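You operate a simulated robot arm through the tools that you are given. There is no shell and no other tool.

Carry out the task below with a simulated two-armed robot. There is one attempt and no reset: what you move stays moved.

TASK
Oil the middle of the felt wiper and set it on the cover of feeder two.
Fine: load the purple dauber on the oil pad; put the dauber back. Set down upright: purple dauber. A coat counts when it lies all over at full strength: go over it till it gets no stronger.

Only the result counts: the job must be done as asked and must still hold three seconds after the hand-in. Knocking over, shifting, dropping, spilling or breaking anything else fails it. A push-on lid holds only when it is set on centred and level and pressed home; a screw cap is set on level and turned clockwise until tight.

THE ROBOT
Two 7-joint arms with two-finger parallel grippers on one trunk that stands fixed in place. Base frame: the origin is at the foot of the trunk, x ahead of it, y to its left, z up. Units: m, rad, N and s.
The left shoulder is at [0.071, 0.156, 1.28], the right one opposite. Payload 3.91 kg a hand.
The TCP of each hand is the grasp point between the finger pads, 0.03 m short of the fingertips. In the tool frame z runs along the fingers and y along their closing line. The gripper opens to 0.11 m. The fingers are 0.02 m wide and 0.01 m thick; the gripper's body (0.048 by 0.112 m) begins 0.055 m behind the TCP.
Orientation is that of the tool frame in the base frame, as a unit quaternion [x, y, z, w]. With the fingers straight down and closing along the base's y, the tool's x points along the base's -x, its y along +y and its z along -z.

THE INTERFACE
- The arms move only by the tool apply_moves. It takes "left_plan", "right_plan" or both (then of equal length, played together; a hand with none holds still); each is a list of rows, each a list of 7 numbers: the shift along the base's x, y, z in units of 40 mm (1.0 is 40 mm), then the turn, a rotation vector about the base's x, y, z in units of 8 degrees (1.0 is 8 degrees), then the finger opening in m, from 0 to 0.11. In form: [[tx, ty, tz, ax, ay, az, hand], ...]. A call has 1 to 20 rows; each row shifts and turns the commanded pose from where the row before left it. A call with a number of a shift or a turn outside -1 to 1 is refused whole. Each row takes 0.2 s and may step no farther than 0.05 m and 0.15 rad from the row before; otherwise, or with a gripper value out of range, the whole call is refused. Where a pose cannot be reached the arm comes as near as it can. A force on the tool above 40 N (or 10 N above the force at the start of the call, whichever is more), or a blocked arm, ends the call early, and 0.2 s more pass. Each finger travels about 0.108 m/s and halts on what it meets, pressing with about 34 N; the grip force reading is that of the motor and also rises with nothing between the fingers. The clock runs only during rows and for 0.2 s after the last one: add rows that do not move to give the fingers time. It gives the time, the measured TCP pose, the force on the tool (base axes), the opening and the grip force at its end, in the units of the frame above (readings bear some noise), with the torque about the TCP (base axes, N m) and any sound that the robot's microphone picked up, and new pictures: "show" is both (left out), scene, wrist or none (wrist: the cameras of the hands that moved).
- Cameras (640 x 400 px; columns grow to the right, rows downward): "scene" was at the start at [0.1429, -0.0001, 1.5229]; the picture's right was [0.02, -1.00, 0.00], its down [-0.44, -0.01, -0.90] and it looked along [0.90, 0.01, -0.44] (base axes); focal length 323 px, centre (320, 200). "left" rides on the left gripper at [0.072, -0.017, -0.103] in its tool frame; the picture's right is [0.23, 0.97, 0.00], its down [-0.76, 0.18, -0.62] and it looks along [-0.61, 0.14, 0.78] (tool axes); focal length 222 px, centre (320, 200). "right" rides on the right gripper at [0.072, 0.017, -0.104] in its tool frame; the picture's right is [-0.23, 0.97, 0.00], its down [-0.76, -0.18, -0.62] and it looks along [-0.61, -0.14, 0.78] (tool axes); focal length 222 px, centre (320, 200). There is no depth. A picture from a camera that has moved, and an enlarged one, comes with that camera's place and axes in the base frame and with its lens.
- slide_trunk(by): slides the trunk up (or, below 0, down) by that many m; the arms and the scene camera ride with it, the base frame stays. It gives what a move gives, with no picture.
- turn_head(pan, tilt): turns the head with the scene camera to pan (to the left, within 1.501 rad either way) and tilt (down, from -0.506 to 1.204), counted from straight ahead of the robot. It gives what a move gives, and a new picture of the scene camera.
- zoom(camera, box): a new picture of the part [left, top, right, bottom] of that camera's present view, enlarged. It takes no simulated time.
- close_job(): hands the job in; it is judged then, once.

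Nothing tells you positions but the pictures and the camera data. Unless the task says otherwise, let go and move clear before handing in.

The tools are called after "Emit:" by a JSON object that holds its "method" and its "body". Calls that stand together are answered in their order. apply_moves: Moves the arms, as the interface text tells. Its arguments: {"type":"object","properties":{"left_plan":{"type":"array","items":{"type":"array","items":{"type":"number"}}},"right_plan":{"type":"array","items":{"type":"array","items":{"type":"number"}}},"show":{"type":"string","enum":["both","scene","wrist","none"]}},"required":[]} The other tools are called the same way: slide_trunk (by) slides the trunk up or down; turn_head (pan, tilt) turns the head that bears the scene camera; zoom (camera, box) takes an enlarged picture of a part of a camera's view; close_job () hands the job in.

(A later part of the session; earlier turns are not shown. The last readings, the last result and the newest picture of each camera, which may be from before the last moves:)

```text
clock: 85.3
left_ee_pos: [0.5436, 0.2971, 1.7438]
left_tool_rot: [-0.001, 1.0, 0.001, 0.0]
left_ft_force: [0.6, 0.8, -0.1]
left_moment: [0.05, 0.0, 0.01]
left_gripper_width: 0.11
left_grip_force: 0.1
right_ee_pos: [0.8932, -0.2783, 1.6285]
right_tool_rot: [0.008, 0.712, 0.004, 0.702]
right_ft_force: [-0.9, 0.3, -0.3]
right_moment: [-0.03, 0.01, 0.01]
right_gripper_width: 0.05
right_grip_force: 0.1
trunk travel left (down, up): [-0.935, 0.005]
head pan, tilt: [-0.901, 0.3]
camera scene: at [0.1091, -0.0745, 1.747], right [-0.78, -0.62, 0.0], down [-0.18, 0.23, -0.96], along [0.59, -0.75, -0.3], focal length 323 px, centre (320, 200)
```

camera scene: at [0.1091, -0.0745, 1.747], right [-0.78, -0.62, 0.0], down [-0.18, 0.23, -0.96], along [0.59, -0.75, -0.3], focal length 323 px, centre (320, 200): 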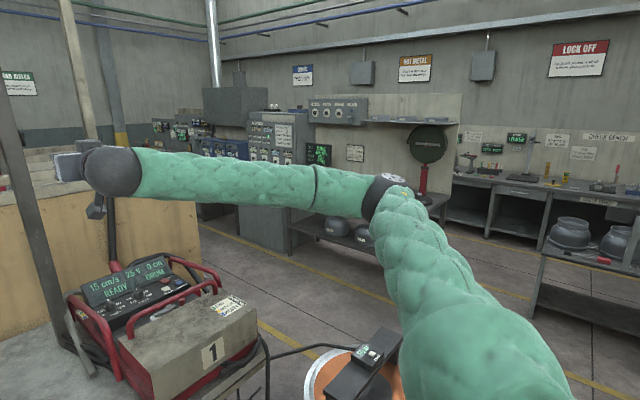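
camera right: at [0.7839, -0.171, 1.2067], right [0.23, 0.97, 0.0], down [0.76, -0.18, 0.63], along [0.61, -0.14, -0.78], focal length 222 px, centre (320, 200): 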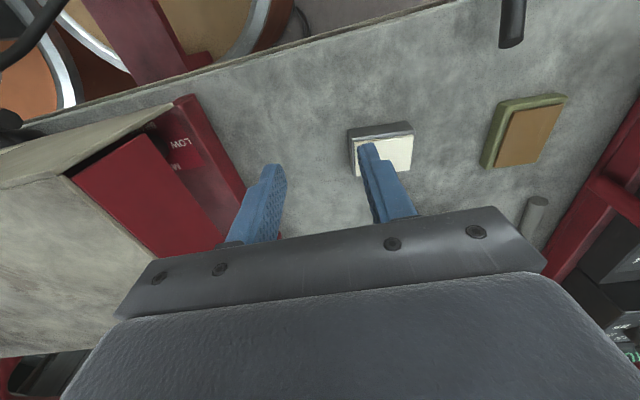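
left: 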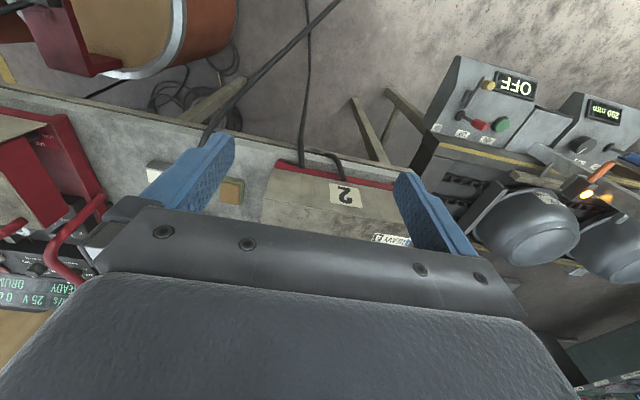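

The roll undid freely. Now push inward again from here.

Emit:
{"method": "apply_moves", "body": {"right_plan": [[0, 0.6, 0, 0, 0, 0, 0.05], [0, 0.6, 0, 0, 0, 0, 0.05], [0, 0.6, 0, 0, 0, 0, 0.05], [0, 0.6, 0, 0, 0, 0, 0.05], [0, 0.6, 0, 0, 0, 0, 0.05], [0, 0.6, 0, 0, 0, 0, 0.05], [0, 0.6, 0, 0, 0, 0, 0.05], [0, 0.6, 0, 0, 0, 0, 0.05], [0, 0.6, 0, 0, 0, 0, 0.05], [0, 0.6, 0, 0, 0, 0, 0.05], [0, 0, 0, 0, 0, 0, 0.05]], "show": "scene"}}

```text
clock: 87.7
left_ee_pos: [0.5425, 0.2966, 1.7445]
left_tool_rot: [0.0, 1.0, 0.0, 0.0]
left_ft_force: [-0.8, -0.1, 0.7]
left_moment: [0.03, -0.01, -0.02]
left_gripper_width: 0.1099
left_grip_force: 0.1
right_ee_pos: [0.8913, -0.0625, 1.6324]
right_tool_rot: [0.009, 0.71, 0.005, 0.704]
right_ft_force: [0.4, -0.3, -0.3]
right_moment: [0.0, -0.04, -0.02]
right_gripper_width: 0.05
right_grip_force: 0.0
right hand out of reach, approached as far as the arm can: row 1, 2
trunk travel left (down, up): [-0.935, 0.005]
head pan, tilt: [-0.901, 0.3]
camera scene: at [0.1088, -0.0749, 1.747], right [-0.78, -0.62, 0.0], down [-0.18, 0.23, -0.96], along [0.59, -0.75, -0.3], focal length 323 px, centre (320, 200)
```

scene: 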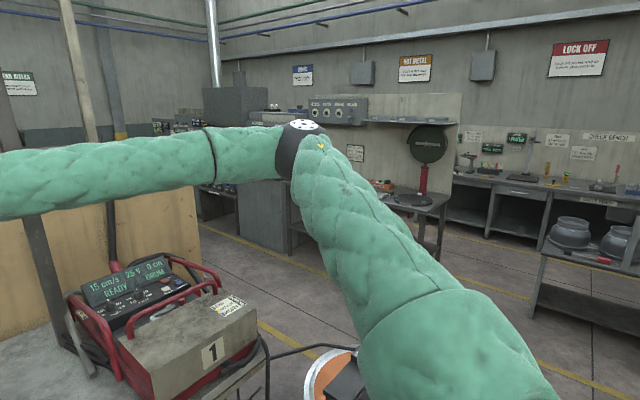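

It went through this time, and the elbow is now free to sit lower in this branch. I'll lower the hand and push forward-left to find the new reach limit.

Emit:
{"method": "apply_moves", "body": {"right_plan": [[0, 0, -0.8, 0, 0, 0, 0.05], [0, 0, -0.8, 0, 0, 0, 0.05], [0, 0, -0.8, 0, 0, 0, 0.05], [0, 0, -0.8, 0, 0, 0, 0.05], [0.8, 0.2, 0, 0, 0, 0, 0.05], [0.8, 0.2, 0, 0, 0, 0, 0.05], [0.8, 0.2, 0, 0, 0, 0, 0.05], [0.8, 0.2, 0, 0, 0, 0, 0.05], [0.8, 0.2, 0, 0, 0, 0, 0.05], [0.8, 0, 0, 0, 0, 0, 0.05], [0, 0, 0, 0, 0, 0, 0.05]], "show": "scene"}}

```text
clock: 90.1
left_ee_pos: [0.5425, 0.2977, 1.7452]
left_tool_rot: [0.0, 1.0, 0.0, 0.001]
left_ft_force: [0.0, 0.4, -0.3]
left_moment: [0.02, 0.01, -0.01]
left_gripper_width: 0.1101
left_grip_force: 0.0
right_ee_pos: [1.0835, -0.0213, 1.5066]
right_tool_rot: [0.008, 0.71, 0.005, 0.705]
right_ft_force: [-0.6, 0.1, -0.2]
right_moment: [-0.03, 0.01, 0.01]
right_gripper_width: 0.0502
right_grip_force: 0.0
trunk travel left (down, up): [-0.935, 0.005]
head pan, tilt: [-0.901, 0.3]
camera scene: at [0.1084, -0.074, 1.7471], right [-0.78, -0.62, 0.0], down [-0.18, 0.23, -0.96], along [0.59, -0.75, -0.3], focal length 323 px, centre (320, 200)
```

scene: 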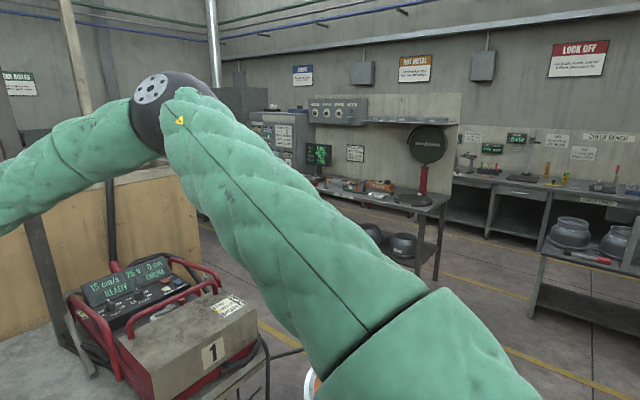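

Excellent — in this branch the hand reached (1.08, -0.02) without complaint, so the dauber is within reach. Now I'll lower the trunk so the arm comes down toward the bench, staying in this posture.

Emit:
{"method": "slide_trunk", "body": {"by": -0.3}}

Emit:
{"method": "turn_head", "body": {"pan": 0.0, "tilt": 0.45}}

```text
clock: 93.1
left_ee_pos: [0.544, 0.2975, 1.444]
left_tool_rot: [0.001, 1.0, 0.0, 0.0]
left_ft_force: [0.4, 0.0, -0.1]
left_moment: [0.01, 0.04, -0.04]
left_gripper_width: 0.1098
left_grip_force: 0.1
right_ee_pos: [1.0843, -0.0226, 1.2052]
right_tool_rot: [0.009, 0.71, 0.004, 0.705]
right_ft_force: [-0.5, -0.2, -1.0]
right_moment: [-0.02, -0.01, 0.03]
right_gripper_width: 0.0499
right_grip_force: 0.0
trunk travel left (down, up): [-0.635, 0.305]
head pan, tilt: [-0.901, 0.3]
```

```text
clock: 94.3
left_ee_pos: [0.5438, 0.2969, 1.4437]
left_tool_rot: [0.0, 1.0, 0.0, 0.0]
left_ft_force: [-0.1, 0.7, -0.5]
left_moment: [0.01, -0.01, 0.02]
left_gripper_width: 0.1103
left_grip_force: 0.2
right_ee_pos: [1.0847, -0.0226, 1.2047]
right_tool_rot: [0.008, 0.71, 0.005, 0.704]
right_ft_force: [-0.1, 1.1, 0.1]
right_moment: [-0.04, 0.0, -0.02]
right_gripper_width: 0.0502
right_grip_force: 0.0
trunk travel left (down, up): [-0.635, 0.305]
head pan, tilt: [0.0, 0.45]
camera scene: at [0.1431, -0.0012, 1.4331], right [0.0, -1.0, 0.0], down [-0.44, 0.0, -0.9], along [0.9, 0.0, -0.44], focal length 323 px, centre (320, 200)
```

scene: 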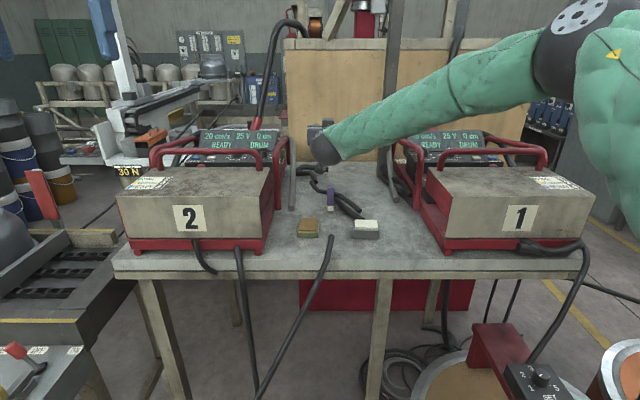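

The arm now comes in over the bench from above. I'll pull the hand back slightly and tilt the tool from horizontal to about 40° forward-down, with +7° yaw to match the dauber.

Emit:
{"method": "apply_moves", "body": {"right_plan": [[-0.4, 0, 0, 0, 0.9, 0, 0.05], [-0.4, 0, 0, 0, 0.9, 0, 0.05], [-0.4, 0, 0, 0, 0.9, 0, 0.05], [-0.4, 0, 0, 0, 0.9, 0, 0.05], [-0.4, 0, 0, 0, 0.9, 0, 0.05], [-0.4, 0, 0, 0, 0.9, 0, 0.05], [-0.3, 0, 0, 0, 0.85, 0, 0.05], [0, 0, 0, 0, 0, 0.9, 0.05], [0, 0, 0, 0, 0, 0, 0.05]], "show": "both"}}

```text
clock: 96.3
left_ee_pos: [0.5426, 0.2975, 1.4436]
left_tool_rot: [0.0, 1.0, -0.001, 0.0]
left_ft_force: [0.4, 0.5, 0.0]
left_moment: [-0.05, -0.01, 0.04]
left_gripper_width: 0.11
left_grip_force: 0.1
right_ee_pos: [0.9749, -0.0209, 1.2049]
right_tool_rot: [-0.051, 0.939, 0.022, 0.338]
right_ft_force: [-0.5, -0.1, 1.0]
right_moment: [-0.02, 0.0, -0.02]
right_gripper_width: 0.0502
right_grip_force: 0.0
trunk travel left (down, up): [-0.635, 0.305]
head pan, tilt: [0.0, 0.45]
camera scene: at [0.1426, -0.0002, 1.4331], right [0.0, -1.0, 0.0], down [-0.44, 0.0, -0.9], along [0.9, 0.0, -0.44], focal length 323 px, centre (320, 200)
camera right: at [0.8524, -0.0174, 1.2387], right [0.07, 0.99, 0.15], down [0.21, -0.16, 0.96], along [0.98, -0.03, -0.22], focal length 222 px, centre (320, 200)
```

scene: 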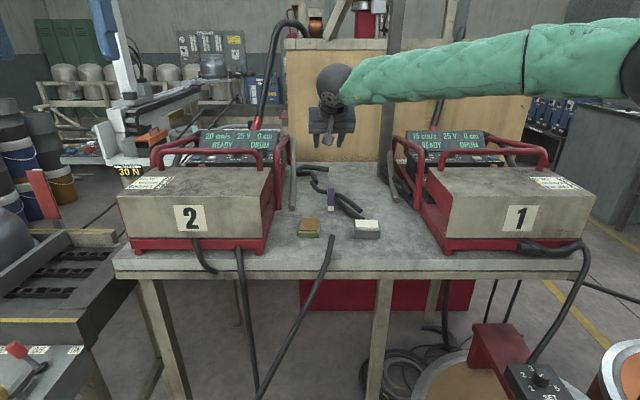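
right: 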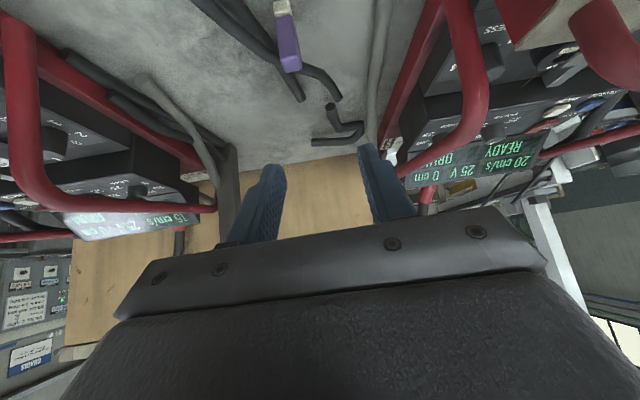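

The hand is in a comfortable pose with 40° tilt. I'll take close looks at the dauber from both cameras to refine its position and yaw.

Emit:
{"method": "zoom", "body": {"camera": "right", "box": [250, 0, 330, 80]}}

Emit:
{"method": "zoom", "body": {"camera": "scene", "box": [316, 180, 346, 216]}}

```text
5.00 times, centred on (290, 40) of right
camera zoom: at [0.8524, -0.0174, 1.2387], right [0.07, 0.99, 0.15], down [0.21, -0.16, 0.96], along [0.98, -0.03, -0.22], focal length 1111 px, centre (470, 1000)
```

zoom: 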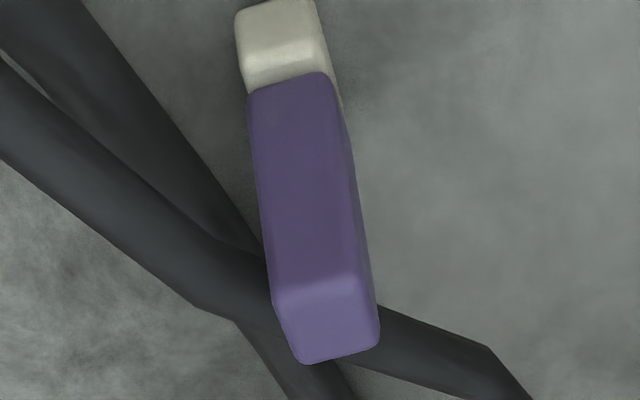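

```text
11.11 times, centred on (331, 198) of scene
camera zoom: at [0.1426, -0.0002, 1.4331], right [0.0, -1.0, 0.0], down [-0.44, 0.0, -0.9], along [0.9, 0.0, -0.44], focal length 3593 px, centre (198, 222)
```

zoom: 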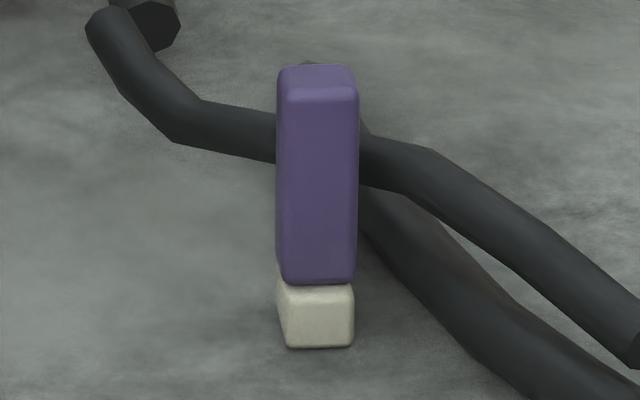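

The refined dauber pose is centre ≈(1.067, -0.033), yaw ≈6°, top z≈1.031. I'll go to a pre-grasp point 10 cm back along the tool axis and check alignment.

Emit:
{"method": "apply_moves", "body": {"right_plan": [[0.18, -0.12, -0.725, 0, 0, 0, 0.045], [0.18, -0.12, -0.725, 0, 0, 0, 0.045], [0.18, -0.12, -0.725, 0, 0, 0, 0.045], [0.19, -0.12, -0.725, 0, 0, 0, 0.045], [0, 0, 0, 0, 0, 0, 0.045], [0, 0, 0, 0, 0, 0, 0.045]], "show": "both"}}

```text
clock: 97.7
left_ee_pos: [0.5444, 0.2979, 1.4428]
left_tool_rot: [0.0, 1.0, 0.0, 0.0]
left_ft_force: [-0.2, -0.3, -0.1]
left_moment: [0.0, -0.02, 0.02]
left_gripper_width: 0.1098
left_grip_force: 0.0
right_ee_pos: [1.0073, -0.0404, 1.0885]
right_tool_rot: [-0.05, 0.939, 0.021, 0.338]
right_ft_force: [0.4, -0.2, -0.4]
right_moment: [-0.01, -0.03, 0.01]
right_gripper_width: 0.045
right_grip_force: 0.0
trunk travel left (down, up): [-0.635, 0.305]
head pan, tilt: [0.0, 0.45]
camera scene: at [0.1435, -0.0014, 1.433], right [0.0, -1.0, 0.0], down [-0.44, 0.0, -0.9], along [0.9, 0.0, -0.44], focal length 323 px, centre (320, 200)
camera right: at [0.8836, -0.0382, 1.122], right [0.07, 0.99, 0.15], down [0.21, -0.16, 0.96], along [0.98, -0.03, -0.22], focal length 222 px, centre (320, 200)
```

scene: 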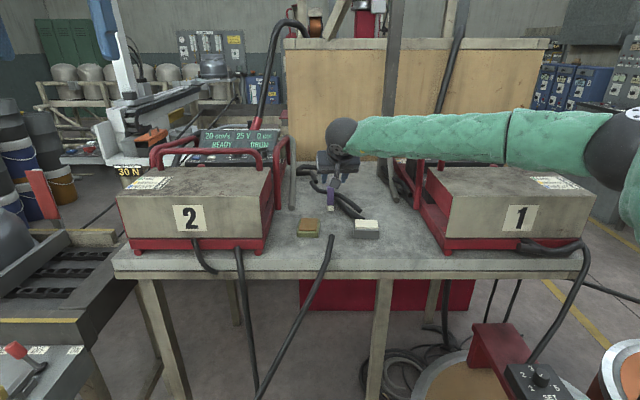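
right: 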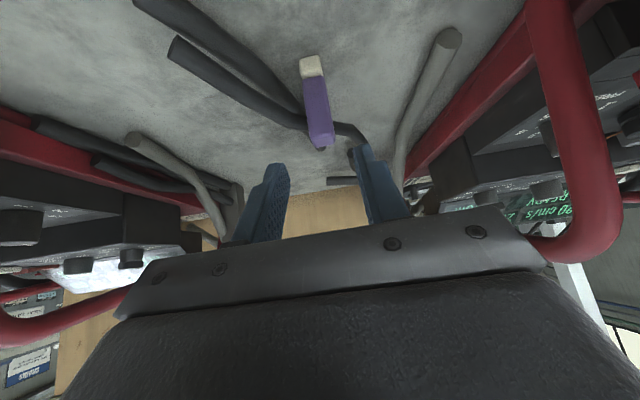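

The dauber sits centrally between the fingertips in the wrist view. I'll zoom in to verify before going in.

Emit:
{"method": "zoom", "body": {"camera": "right", "box": [240, 40, 400, 200]}}

Emit:
{"method": "zoom", "body": {"camera": "scene", "box": [306, 140, 362, 216]}}

```text
2.50 times, centred on (320, 120) of right
camera zoom: at [0.8836, -0.0382, 1.122], right [0.07, 0.99, 0.15], down [0.21, -0.16, 0.96], along [0.98, -0.03, -0.22], focal length 555 px, centre (320, 400)
```

zoom: 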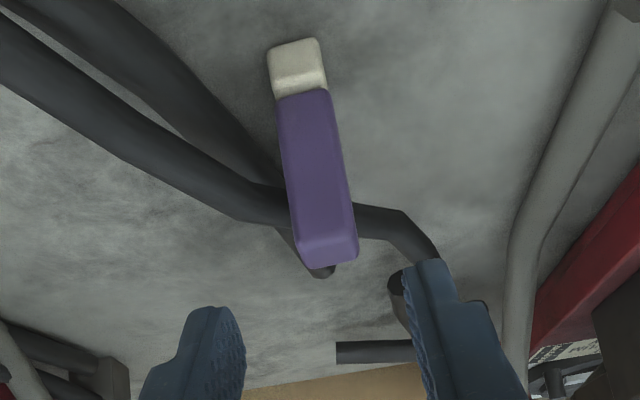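

```text
5.26 times, centred on (334, 178) of scene
camera zoom: at [0.1435, -0.0014, 1.433], right [0.0, -1.0, 0.0], down [-0.44, 0.0, -0.9], along [0.9, 0.0, -0.44], focal length 1702 px, centre (246, 316)
```

zoom: 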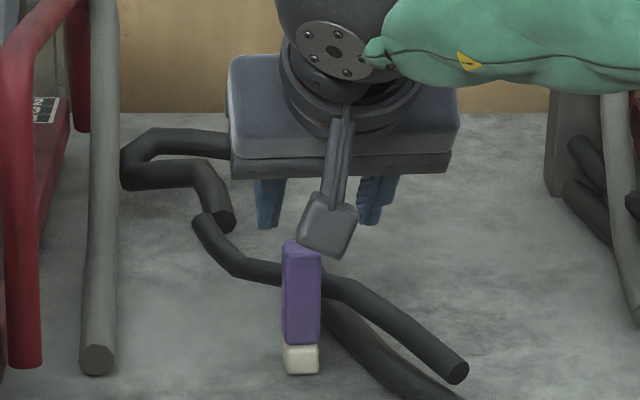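

Alignment looks right. I'll slide in along the tool axis so the fingers straddle the handle.

Emit:
{"method": "apply_moves", "body": {"right_plan": [[0.38, 0.043, -0.481, 0, 0, 0, 0.045], [0.38, 0.043, -0.481, 0, 0, 0, 0.045], [0.38, 0.043, -0.481, 0, 0, 0, 0.045], [0.38, 0.043, -0.481, 0, 0, 0, 0.045], [0, 0, 0, 0, 0, 0, 0.045], [0, 0, 0, 0, 0, 0, 0.045]], "show": "both"}}

Emit:
{"method": "zoom", "body": {"camera": "right", "box": [240, 40, 400, 200]}}

Emit:
{"method": "zoom", "body": {"camera": "scene", "box": [306, 150, 362, 220]}}

```text
clock: 99.1
left_ee_pos: [0.543, 0.2964, 1.4435]
left_tool_rot: [-0.001, 1.0, 0.001, 0.0]
left_ft_force: [0.1, -0.1, 0.6]
left_moment: [-0.01, -0.03, -0.03]
left_gripper_width: 0.1099
left_grip_force: 0.1
right_ee_pos: [1.0675, -0.0353, 1.0136]
right_tool_rot: [-0.049, 0.939, 0.021, 0.338]
right_ft_force: [0.2, 0.1, -0.9]
right_moment: [0.03, 0.05, 0.0]
right_gripper_width: 0.0449
right_grip_force: 0.0
trunk travel left (down, up): [-0.635, 0.305]
head pan, tilt: [0.0, 0.45]
camera scene: at [0.1434, -0.001, 1.433], right [0.0, -1.0, 0.0], down [-0.44, 0.0, -0.9], along [0.9, 0.0, -0.44], focal length 323 px, centre (320, 200)
camera right: at [0.9445, -0.0317, 1.0456], right [0.07, 0.99, 0.15], down [0.21, -0.16, 0.96], along [0.98, -0.03, -0.22], focal length 222 px, centre (320, 200)
```

scene: 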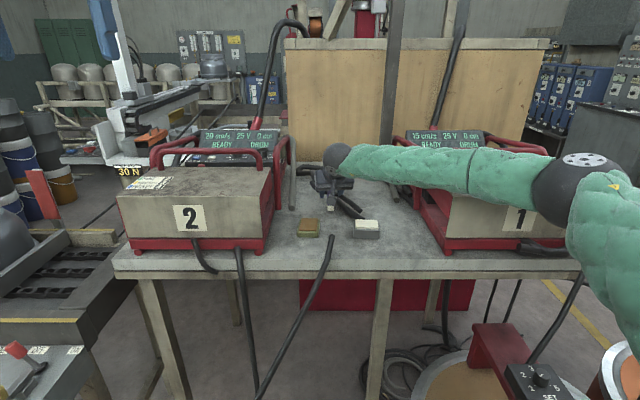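
right: 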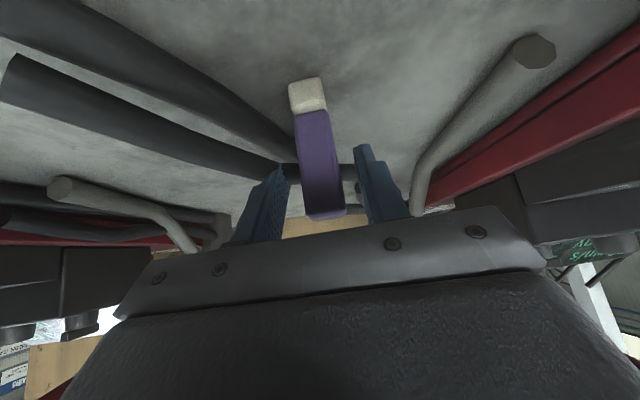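

```text
2.50 times, centred on (320, 120) of right
camera zoom: at [0.9445, -0.0317, 1.0456], right [0.07, 0.99, 0.15], down [0.21, -0.16, 0.96], along [0.98, -0.03, -0.22], focal length 555 px, centre (320, 400)
```

zoom: 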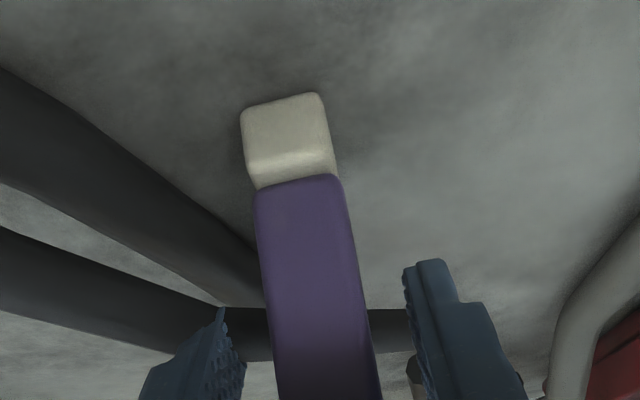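

```text
5.71 times, centred on (334, 185) of scene
camera zoom: at [0.1434, -0.001, 1.433], right [0.0, -1.0, 0.0], down [-0.44, 0.0, -0.9], along [0.9, 0.0, -0.44], focal length 1848 px, centre (240, 286)
```

zoom: 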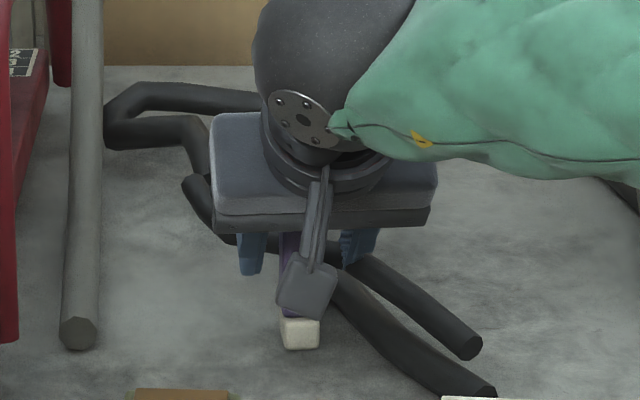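

The handle is centred between the fingers. Closing the gripper on it now.

Emit:
{"method": "apply_moves", "body": {"right_plan": [[0, 0, 0, 0, 0, 0, 0.035], [0, 0, 0, 0, 0, 0, 0.028], [0, 0, 0, 0, 0, 0, 0.022], [0, 0, 0, 0, 0, 0, 0.016], [0, 0, 0, 0, 0, 0, 0.01], [0, 0, 0, 0, 0, 0, 0.005], [0, 0, 0, 0, 0, 0, 0.005]], "show": "both"}}

Emit:
{"method": "zoom", "body": {"camera": "right", "box": [240, 40, 400, 200]}}

Emit:
{"method": "zoom", "body": {"camera": "scene", "box": [306, 150, 362, 220]}}

```text
clock: 100.7
left_ee_pos: [0.5434, 0.2968, 1.4437]
left_tool_rot: [0.0, 1.0, 0.0, 0.0]
left_ft_force: [0.0, 0.4, -0.1]
left_moment: [-0.01, 0.03, 0.01]
left_gripper_width: 0.1098
left_grip_force: 0.1
right_ee_pos: [1.0677, -0.0353, 1.0133]
right_tool_rot: [-0.05, 0.939, 0.022, 0.338]
right_ft_force: [0.4, 0.5, -0.1]
right_moment: [-0.02, 0.01, -0.05]
right_gripper_width: 0.0211
right_grip_force: 34.6
trunk travel left (down, up): [-0.635, 0.305]
head pan, tilt: [0.0, 0.45]
camera scene: at [0.1431, -0.0012, 1.4331], right [0.0, -1.0, 0.0], down [-0.44, 0.0, -0.9], along [0.9, 0.0, -0.44], focal length 323 px, centre (320, 200)
camera right: at [0.9442, -0.032, 1.046], right [0.07, 0.99, 0.15], down [0.21, -0.16, 0.96], along [0.98, -0.03, -0.22], focal length 222 px, centre (320, 200)
```

scene: 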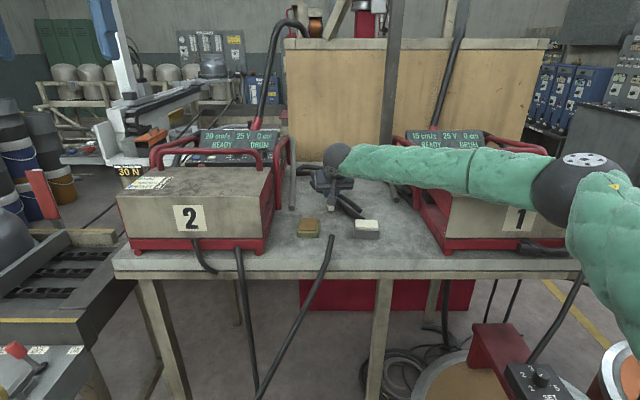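
right: 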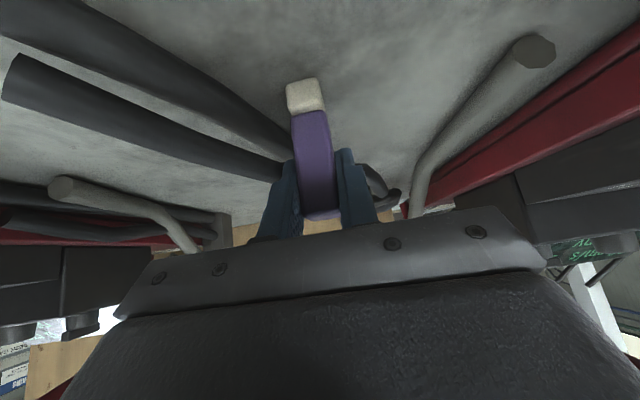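

```text
2.50 times, centred on (320, 120) of right
camera zoom: at [0.9442, -0.032, 1.046], right [0.07, 0.99, 0.15], down [0.21, -0.16, 0.96], along [0.98, -0.03, -0.22], focal length 555 px, centre (320, 400)
```

zoom: 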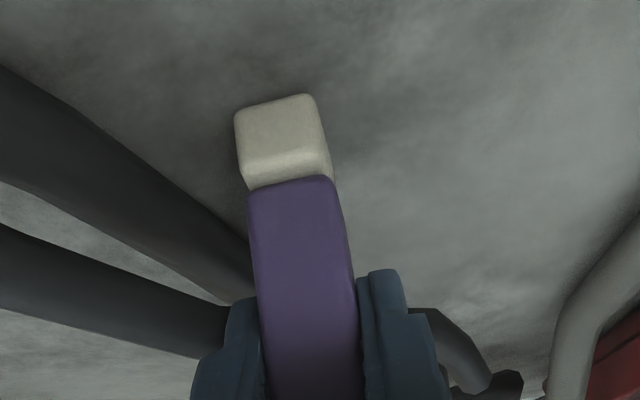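

```text
5.71 times, centred on (334, 185) of scene
camera zoom: at [0.1431, -0.0012, 1.4331], right [0.0, -1.0, 0.0], down [-0.44, 0.0, -0.9], along [0.9, 0.0, -0.44], focal length 1848 px, centre (240, 286)
```

zoom: 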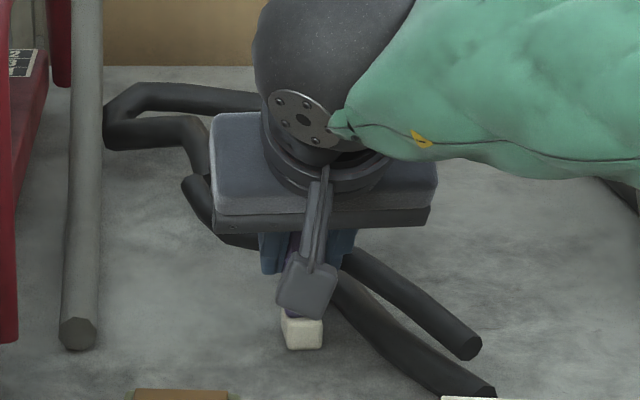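

The dauber is gripped (21 mm, 34 N). I'll lift it straight up and carry it above the oil pad.

Emit:
{"method": "apply_moves", "body": {"right_plan": [[0, 0, 0.3, 0, 0, 0, 0.005], [0, 0, 0.6, 0, 0, 0, 0.005], [0, 0, 0.8, 0, 0, 0, 0.005], [0, 0, 0.8, 0, 0, 0, 0.005], [-0.5, 0.25, 0, 0, 0, 0, 0.005], [-0.7, 0.35, 0, 0, 0, 0, 0.005], [-0.7, 0.35, 0, 0, 0, 0, 0.005], [-0.7, 0.35, 0, 0, 0, 0, 0.005], [-0.6, 0.35, 0, 0, 0, 0, 0.005], [0, 0, 0, 0, 0, 0, 0.005]], "show": "both"}}

```text
clock: 102.9
left_ee_pos: [0.5434, 0.2983, 1.4439]
left_tool_rot: [0.0, 1.0, 0.0, 0.001]
left_ft_force: [-0.1, -0.1, -0.6]
left_moment: [-0.01, 0.03, 0.02]
left_gripper_width: 0.1102
left_grip_force: 0.0
right_ee_pos: [0.9377, 0.0304, 1.1129]
right_tool_rot: [-0.049, 0.94, 0.021, 0.338]
right_ft_force: [-0.9, -0.2, -0.7]
right_moment: [-0.02, -0.01, 0.0]
right_gripper_width: 0.0215
right_grip_force: 33.6
trunk travel left (down, up): [-0.635, 0.305]
head pan, tilt: [0.0, 0.45]
camera scene: at [0.1435, -0.0015, 1.433], right [0.0, -1.0, 0.0], down [-0.44, 0.0, -0.9], along [0.9, 0.0, -0.44], focal length 323 px, centre (320, 200)
camera right: at [0.8155, 0.0333, 1.1462], right [0.07, 0.99, 0.15], down [0.21, -0.16, 0.96], along [0.98, -0.04, -0.22], focal length 222 px, centre (320, 200)
```

scene: 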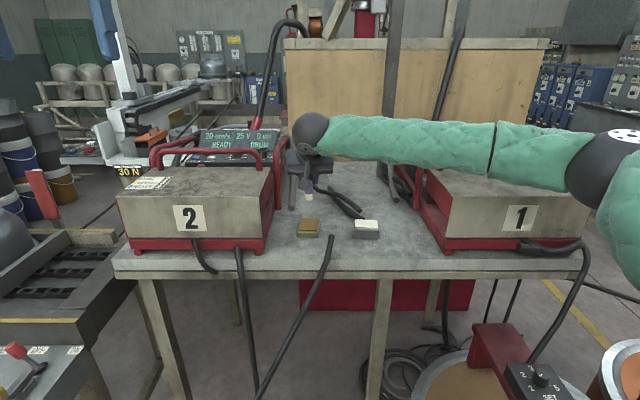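
right: 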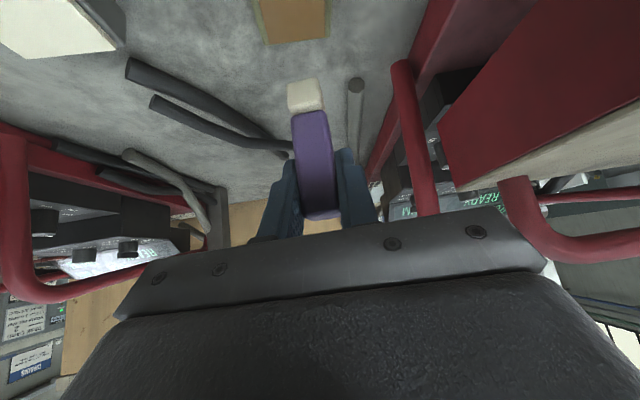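

The dauber is above the oil pad, still upright in the grip. I'll descend to about 1 cm above the pad and check.

Emit:
{"method": "apply_moves", "body": {"right_plan": [[0.05, 0, -0.6, 0, 0, 0, 0.005], [0, 0, -0.6, 0, 0, 0, 0.005], [0, 0, -0.5, 0, 0, 0, 0.005], [0, 0, 0, 0, 0, 0, 0.005]], "show": "both"}}

Emit:
{"method": "zoom", "body": {"camera": "scene", "box": [280, 180, 340, 245]}}

Emit:
{"method": "zoom", "body": {"camera": "right", "box": [240, 0, 400, 130]}}

```text
clock: 103.9
left_ee_pos: [0.5424, 0.2969, 1.4442]
left_tool_rot: [0.0, 1.0, 0.0, 0.0]
left_ft_force: [0.0, 0.1, 0.0]
left_moment: [-0.01, -0.03, 0.01]
left_gripper_width: 0.11
left_grip_force: 0.0
right_ee_pos: [0.9398, 0.0317, 1.0446]
right_tool_rot: [-0.049, 0.939, 0.021, 0.339]
right_ft_force: [0.8, -0.2, -0.2]
right_moment: [0.03, 0.0, 0.0]
right_gripper_width: 0.0216
right_grip_force: 34.1
trunk travel left (down, up): [-0.635, 0.305]
head pan, tilt: [0.0, 0.45]
camera scene: at [0.1429, -0.0012, 1.4331], right [0.0, -1.0, 0.0], down [-0.44, 0.0, -0.9], along [0.9, 0.0, -0.44], focal length 323 px, centre (320, 200)
camera right: at [0.8171, 0.0353, 1.0772], right [0.07, 0.99, 0.15], down [0.21, -0.16, 0.96], along [0.98, -0.04, -0.22], focal length 222 px, centre (320, 200)
```

scene: 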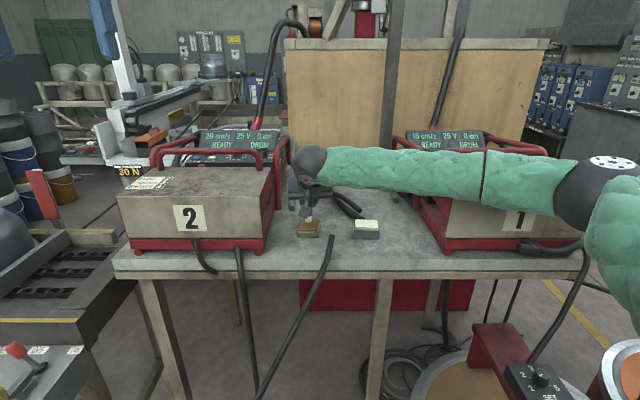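
right: 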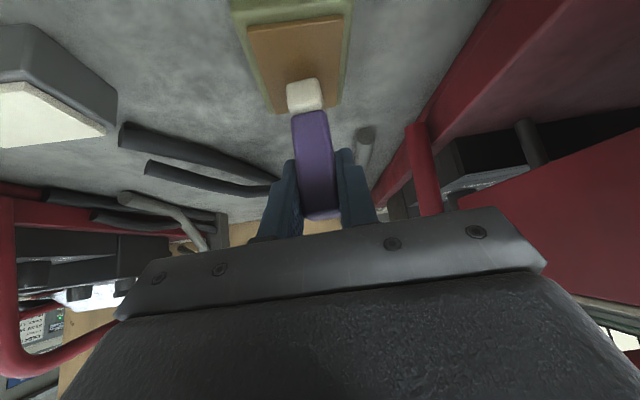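

```text
6.15 times, centred on (310, 212) of scene
camera zoom: at [0.1429, -0.0012, 1.4331], right [0.0, -1.0, 0.0], down [-0.44, 0.0, -0.9], along [0.9, 0.0, -0.44], focal length 1990 px, centre (382, 123)
```

zoom: 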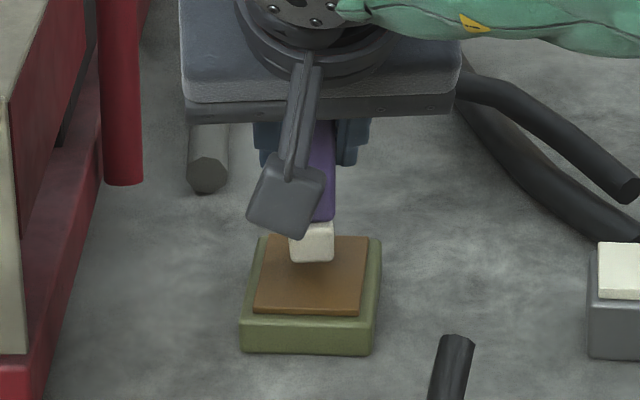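

```text
3.08 times, centred on (320, 65) of right
camera zoom: at [0.8171, 0.0353, 1.0772], right [0.07, 0.99, 0.15], down [0.21, -0.16, 0.96], along [0.98, -0.04, -0.22], focal length 684 px, centre (320, 615)
```

zoom: 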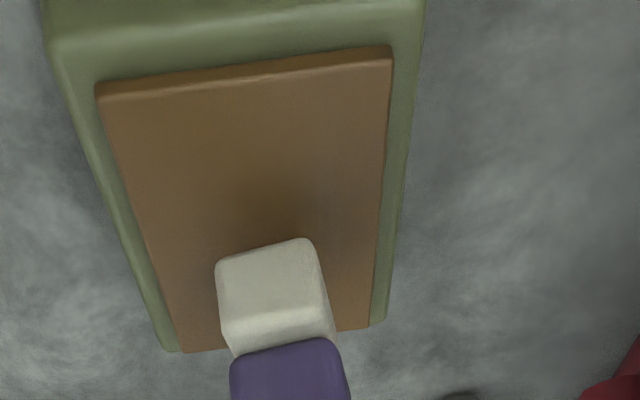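

The tip hovers just above the middle of the pad. I'll lower it gently until it presses on the pad.

Emit:
{"method": "apply_moves", "body": {"right_plan": [[0, 0, -0.08, 0, 0, 0, 0.005], [0, 0, -0.07, 0, 0, 0, 0.005], [0, 0, -0.05, 0, 0, 0, 0.005], [0, 0, -0.05, 0, 0, 0, 0.005], [0, 0, 0, 0, 0, 0, 0.005]], "show": "none"}}

```text
clock: 105.1
left_ee_pos: [0.5441, 0.2979, 1.4449]
left_tool_rot: [0.001, 1.0, -0.001, 0.0]
left_ft_force: [-0.1, 0.0, 0.1]
left_moment: [-0.02, 0.02, 0.0]
left_gripper_width: 0.11
left_grip_force: 0.1
right_ee_pos: [0.9404, 0.0306, 1.035]
right_tool_rot: [-0.05, 0.94, 0.021, 0.337]
right_ft_force: [0.7, 0.1, 1.5]
right_moment: [0.02, -0.01, 0.04]
right_gripper_width: 0.0211
right_grip_force: 33.5
trunk travel left (down, up): [-0.635, 0.305]
head pan, tilt: [0.0, 0.45]
```

Emit:
{"method": "apply_moves", "body": {"right_plan": [[0, 0, -0.04, 0, 0, 0, 0.005], [0, 0, -0.04, 0, 0, 0, 0.005], [0, 0, 0, 0, 0, 0, 0.005]], "show": "none"}}

```text
clock: 105.9
left_ee_pos: [0.541, 0.2963, 1.4453]
left_tool_rot: [0.0, 1.0, 0.0, 0.001]
left_ft_force: [0.4, -0.5, 1.1]
left_moment: [0.0, 0.01, 0.0]
left_gripper_width: 0.1099
left_grip_force: 0.0
right_ee_pos: [0.9391, 0.0316, 1.0352]
right_tool_rot: [-0.05, 0.939, 0.022, 0.34]
right_ft_force: [4.2, -1.4, 20.2]
right_moment: [-0.21, -0.19, 0.0]
right_gripper_width: 0.0213
right_grip_force: 34.3
trunk travel left (down, up): [-0.635, 0.305]
head pan, tilt: [0.0, 0.45]
```

The tip is pressing the pad with about 20 N. I'll hold and work it slightly side to side to load it, watching the force.

Emit:
{"method": "apply_moves", "body": {"right_plan": [[0, 0, -0.02, 0, 0, 0, 0.005], [0.05, 0, 0, 0, 0, 0, 0.005], [0.05, 0, 0, 0, 0, 0, 0.005], [-0.05, 0, 0, 0, 0, 0, 0.005], [-0.05, 0, 0, 0, 0, 0, 0.005], [0, 0, 0, 0, 0, 0, 0.005], [0, 0, 0, 0, 0, 0, 0.005]], "show": "both"}}

Emit:
{"method": "zoom", "body": {"camera": "right", "box": [240, 0, 400, 130]}}

```text
clock: 107.5
left_ee_pos: [0.5404, 0.2976, 1.4442]
left_tool_rot: [0.0, 1.0, 0.0, 0.001]
left_ft_force: [0.7, -0.7, -0.1]
left_moment: [0.0, -0.03, -0.04]
left_gripper_width: 0.11
left_grip_force: 0.1
right_ee_pos: [0.9389, 0.0305, 1.0329]
right_tool_rot: [-0.05, 0.939, 0.022, 0.34]
right_ft_force: [12.0, -0.4, 38.2]
right_moment: [-0.11, -0.51, -0.01]
right_gripper_width: 0.021
right_grip_force: 34.1
trunk travel left (down, up): [-0.635, 0.305]
head pan, tilt: [0.0, 0.45]
camera scene: at [0.1405, -0.0013, 1.4335], right [0.0, -1.0, 0.0], down [-0.43, 0.0, -0.9], along [0.9, 0.0, -0.43], focal length 323 px, centre (320, 200)
camera right: at [0.8161, 0.0345, 1.0664], right [0.07, 0.99, 0.15], down [0.21, -0.16, 0.96], along [0.98, -0.03, -0.21], focal length 222 px, centre (320, 200)
```

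scene: 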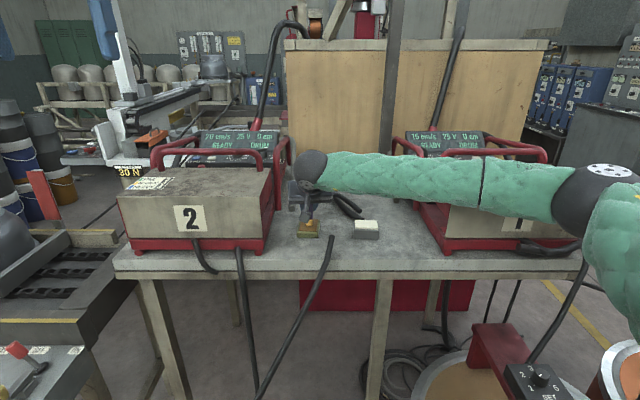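
right: 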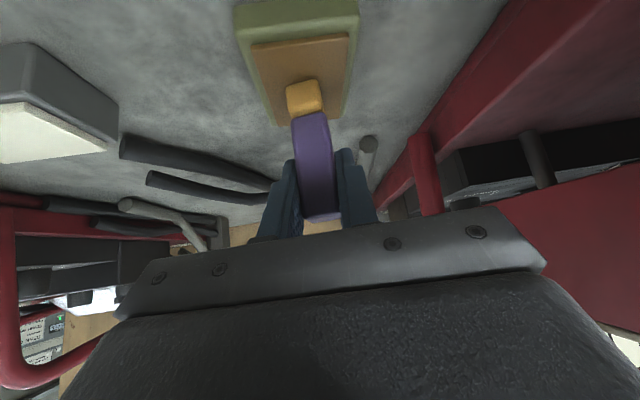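

```text
3.08 times, centred on (320, 65) of right
camera zoom: at [0.8161, 0.0345, 1.0664], right [0.07, 0.99, 0.15], down [0.21, -0.16, 0.96], along [0.98, -0.03, -0.21], focal length 684 px, centre (320, 615)
```

zoom: 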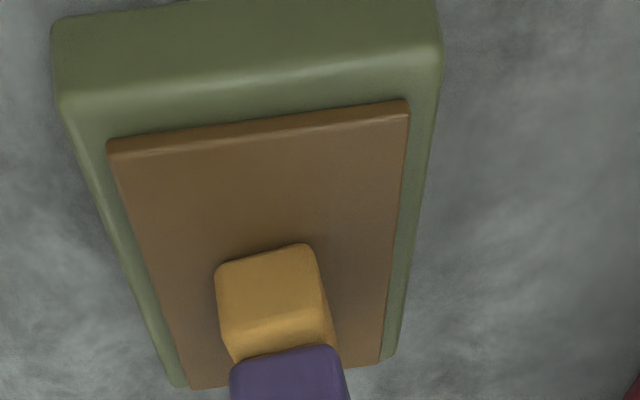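

The tip has turned amber: it is loaded. The force has risen to 38 N, so I'll lift straight off now and check that the pad hasn't shifted.

Emit:
{"method": "apply_moves", "body": {"right_plan": [[0, 0, 0.15, 0, 0, 0, 0.005], [0, 0, 0.3, 0, 0, 0, 0.005], [0, 0, 0.6, 0, 0, 0, 0.005], [0, 0, 0.8, 0, 0, 0, 0.005], [0, 0, 0, 0, 0, 0, 0.005]], "show": "both"}}

Emit:
{"method": "zoom", "body": {"camera": "scene", "box": [280, 170, 340, 245]}}

Emit:
{"method": "zoom", "body": {"camera": "right", "box": [240, 0, 400, 200]}}

```text
clock: 108.7
left_ee_pos: [0.5441, 0.2969, 1.4427]
left_tool_rot: [0.0, 1.0, 0.0, -0.001]
left_ft_force: [0.3, 0.4, 0.1]
left_moment: [0.04, -0.02, 0.03]
left_gripper_width: 0.11
left_grip_force: 0.1
right_ee_pos: [0.9432, 0.0315, 1.1055]
right_tool_rot: [-0.05, 0.94, 0.021, 0.337]
right_ft_force: [0.5, 0.3, -0.1]
right_moment: [0.0, -0.01, -0.01]
right_gripper_width: 0.0212
right_grip_force: 34.0
trunk travel left (down, up): [-0.635, 0.305]
head pan, tilt: [0.0, 0.45]
camera scene: at [0.1433, -0.0013, 1.433], right [0.0, -1.0, 0.0], down [-0.44, 0.0, -0.9], along [0.9, 0.0, -0.44], focal length 323 px, centre (320, 200)
camera right: at [0.8192, 0.0336, 1.1382], right [0.07, 0.99, 0.15], down [0.21, -0.16, 0.96], along [0.98, -0.04, -0.22], focal length 222 px, centre (320, 200)
```

scene: 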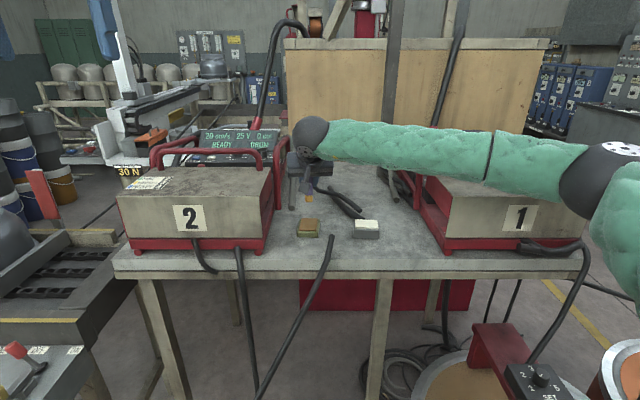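
right: 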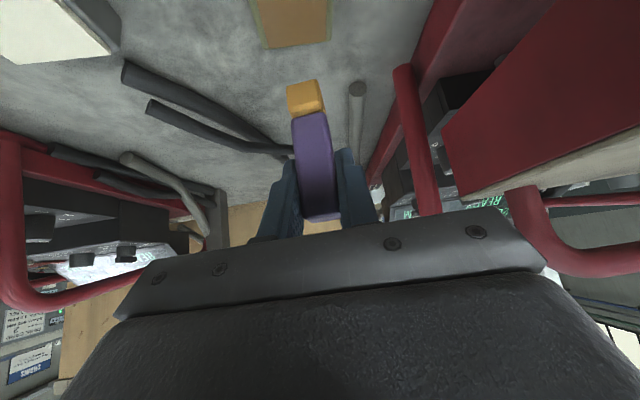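

```text
5.33 times, centred on (310, 208) of scene
camera zoom: at [0.1433, -0.0013, 1.433], right [0.0, -1.0, 0.0], down [-0.44, 0.0, -0.9], along [0.9, 0.0, -0.44], focal length 1725 px, centre (373, 160)
```

zoom: 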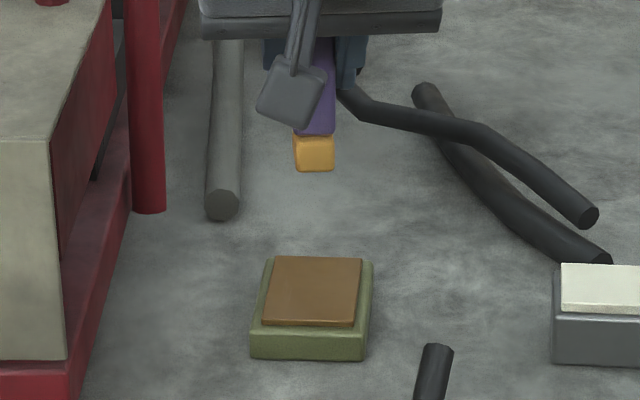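

```text
2.00 times, centred on (320, 100) of right
camera zoom: at [0.8192, 0.0336, 1.1382], right [0.07, 0.99, 0.15], down [0.21, -0.16, 0.96], along [0.98, -0.04, -0.22], focal length 444 px, centre (320, 400)
```

zoom: 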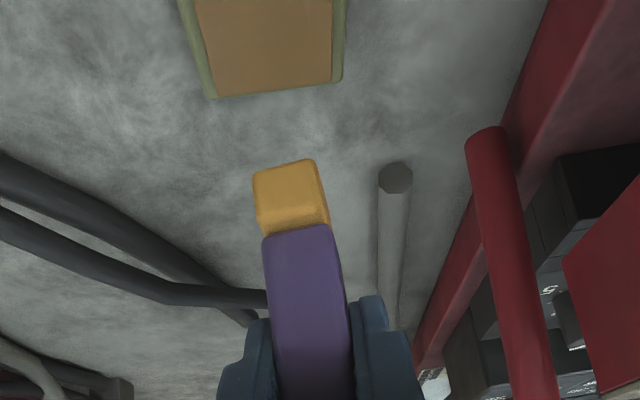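

The tip is fully loaded, the dauber hasn't slipped and the pad is in place. I'll carry it over the felt wiper, turning about -11.5° to line the tip up with the felt.

Emit:
{"method": "apply_moves", "body": {"right_plan": [[-0.1, -0.6, 0, 0, 0, 0, 0.005], [-0.1, -0.8, 0, 0, 0, 0, 0.005], [-0.1, -0.8, 0, 0, 0, -0.48, 0.005], [-0.1, -0.8, 0, 0, 0, -0.48, 0.005], [-0.1, -0.8, 0, 0, 0, -0.48, 0.005], [-0.03, -0.2, -0.5, 0, 0, 0, 0.005], [0, 0, -0.6, 0, 0, 0, 0.005], [0, 0, 0, 0, 0, 0, 0.005]], "show": "both"}}

Emit:
{"method": "zoom", "body": {"camera": "scene", "box": [340, 190, 390, 245]}}

Emit:
{"method": "zoom", "body": {"camera": "right", "box": [240, 0, 400, 130]}}

```text
clock: 110.5
left_ee_pos: [0.5424, 0.2965, 1.4432]
left_tool_rot: [0.0, 1.0, 0.0, 0.0]
left_ft_force: [0.5, 0.2, 0.4]
left_moment: [0.01, 0.02, -0.01]
left_gripper_width: 0.1102
left_grip_force: 0.0
right_ee_pos: [0.9199, -0.1296, 1.0607]
right_tool_rot: [0.044, 0.94, -0.012, 0.339]
right_ft_force: [0.3, 0.3, -0.6]
right_moment: [0.01, -0.02, 0.01]
right_gripper_width: 0.0211
right_grip_force: 34.0
trunk travel left (down, up): [-0.635, 0.305]
head pan, tilt: [0.0, 0.45]
camera scene: at [0.1426, -0.0012, 1.4331], right [0.0, -1.0, 0.0], down [-0.44, 0.0, -0.9], along [0.9, 0.0, -0.44], focal length 323 px, centre (320, 200)
camera right: at [0.7989, -0.1025, 1.0926], right [0.26, 0.95, 0.15], down [0.17, -0.2, 0.96], along [0.95, -0.23, -0.22], focal length 222 px, centre (320, 200)
```

scene: 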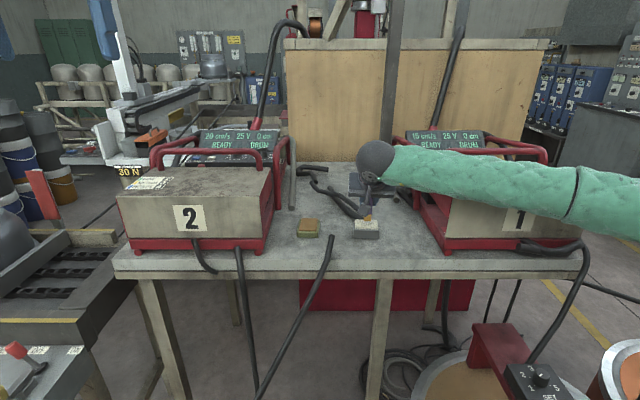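
right: 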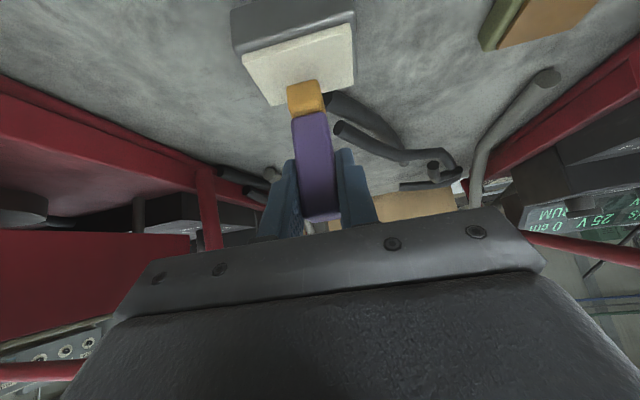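

```text
7.27 times, centred on (365, 218) of scene
camera zoom: at [0.1426, -0.0012, 1.4331], right [0.0, -1.0, 0.0], down [-0.44, 0.0, -0.9], along [0.9, 0.0, -0.44], focal length 2352 px, centre (-7, 73)
```

zoom: 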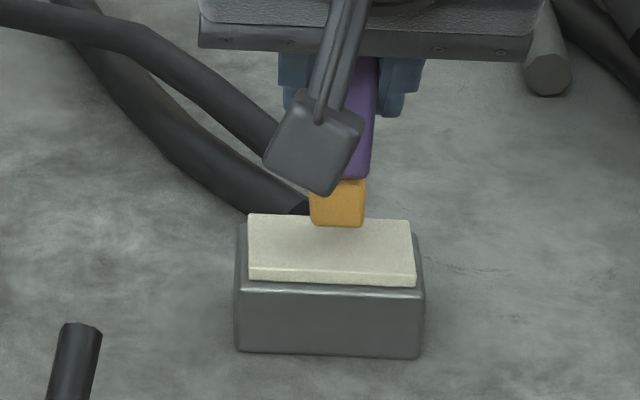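

```text
3.08 times, centred on (320, 65) of right
camera zoom: at [0.7989, -0.1025, 1.0926], right [0.26, 0.95, 0.15], down [0.17, -0.2, 0.96], along [0.95, -0.23, -0.22], focal length 684 px, centre (320, 615)
```

zoom: 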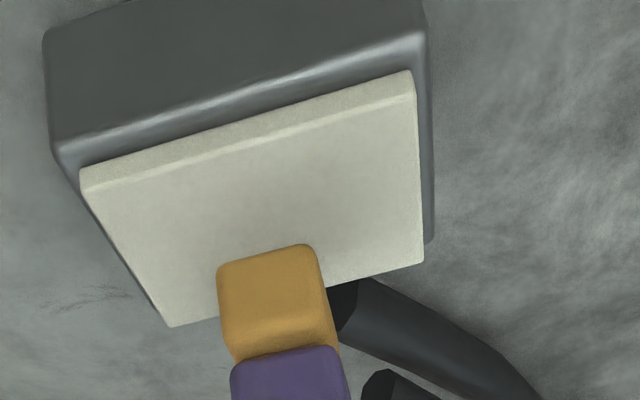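

The tip hovers over the felt's centre (about 2 mm too far right). I'll correct that and lower gently until light contact.

Emit:
{"method": "apply_moves", "body": {"right_plan": [[0, 0.04, -0.15, 0, 0, 0, 0.005], [0, 0, -0.1, 0, 0, 0, 0.005], [0, 0, -0.05, 0, 0, 0, 0.005], [0, 0, -0.025, 0, 0, 0, 0.005], [0, 0, 0, 0, 0, 0, 0.005]], "show": "none"}}

```text
clock: 111.7
left_ee_pos: [0.5425, 0.2971, 1.445]
left_tool_rot: [0.0, 1.0, 0.0, 0.0]
left_ft_force: [0.3, 0.0, 0.3]
left_moment: [0.0, -0.01, -0.03]
left_gripper_width: 0.1099
left_grip_force: 0.1
right_ee_pos: [0.9199, -0.1278, 1.0478]
right_tool_rot: [0.045, 0.94, -0.013, 0.338]
right_ft_force: [0.6, 0.2, 1.5]
right_moment: [-0.01, -0.01, 0.03]
right_gripper_width: 0.021
right_grip_force: 33.7
trunk travel left (down, up): [-0.635, 0.305]
head pan, tilt: [0.0, 0.45]
```

Emit:
{"method": "apply_moves", "body": {"right_plan": [[0, 0, -0.025, 0, 0, 0, 0.005], [0, 0, 0, 0, 0, 0, 0.005]], "show": "none"}}

```text
clock: 112.3
left_ee_pos: [0.5429, 0.2978, 1.4438]
left_tool_rot: [0.0, 1.0, 0.0, 0.0]
left_ft_force: [0.0, -0.3, 0.0]
left_moment: [0.02, -0.02, 0.01]
left_gripper_width: 0.1099
left_grip_force: 0.0
right_ee_pos: [0.919, -0.1274, 1.0484]
right_tool_rot: [0.045, 0.94, -0.013, 0.338]
right_ft_force: [1.9, 0.0, 6.5]
right_moment: [-0.09, -0.08, 0.01]
right_gripper_width: 0.0213
right_grip_force: 34.0
trunk travel left (down, up): [-0.635, 0.305]
head pan, tilt: [0.0, 0.45]
```

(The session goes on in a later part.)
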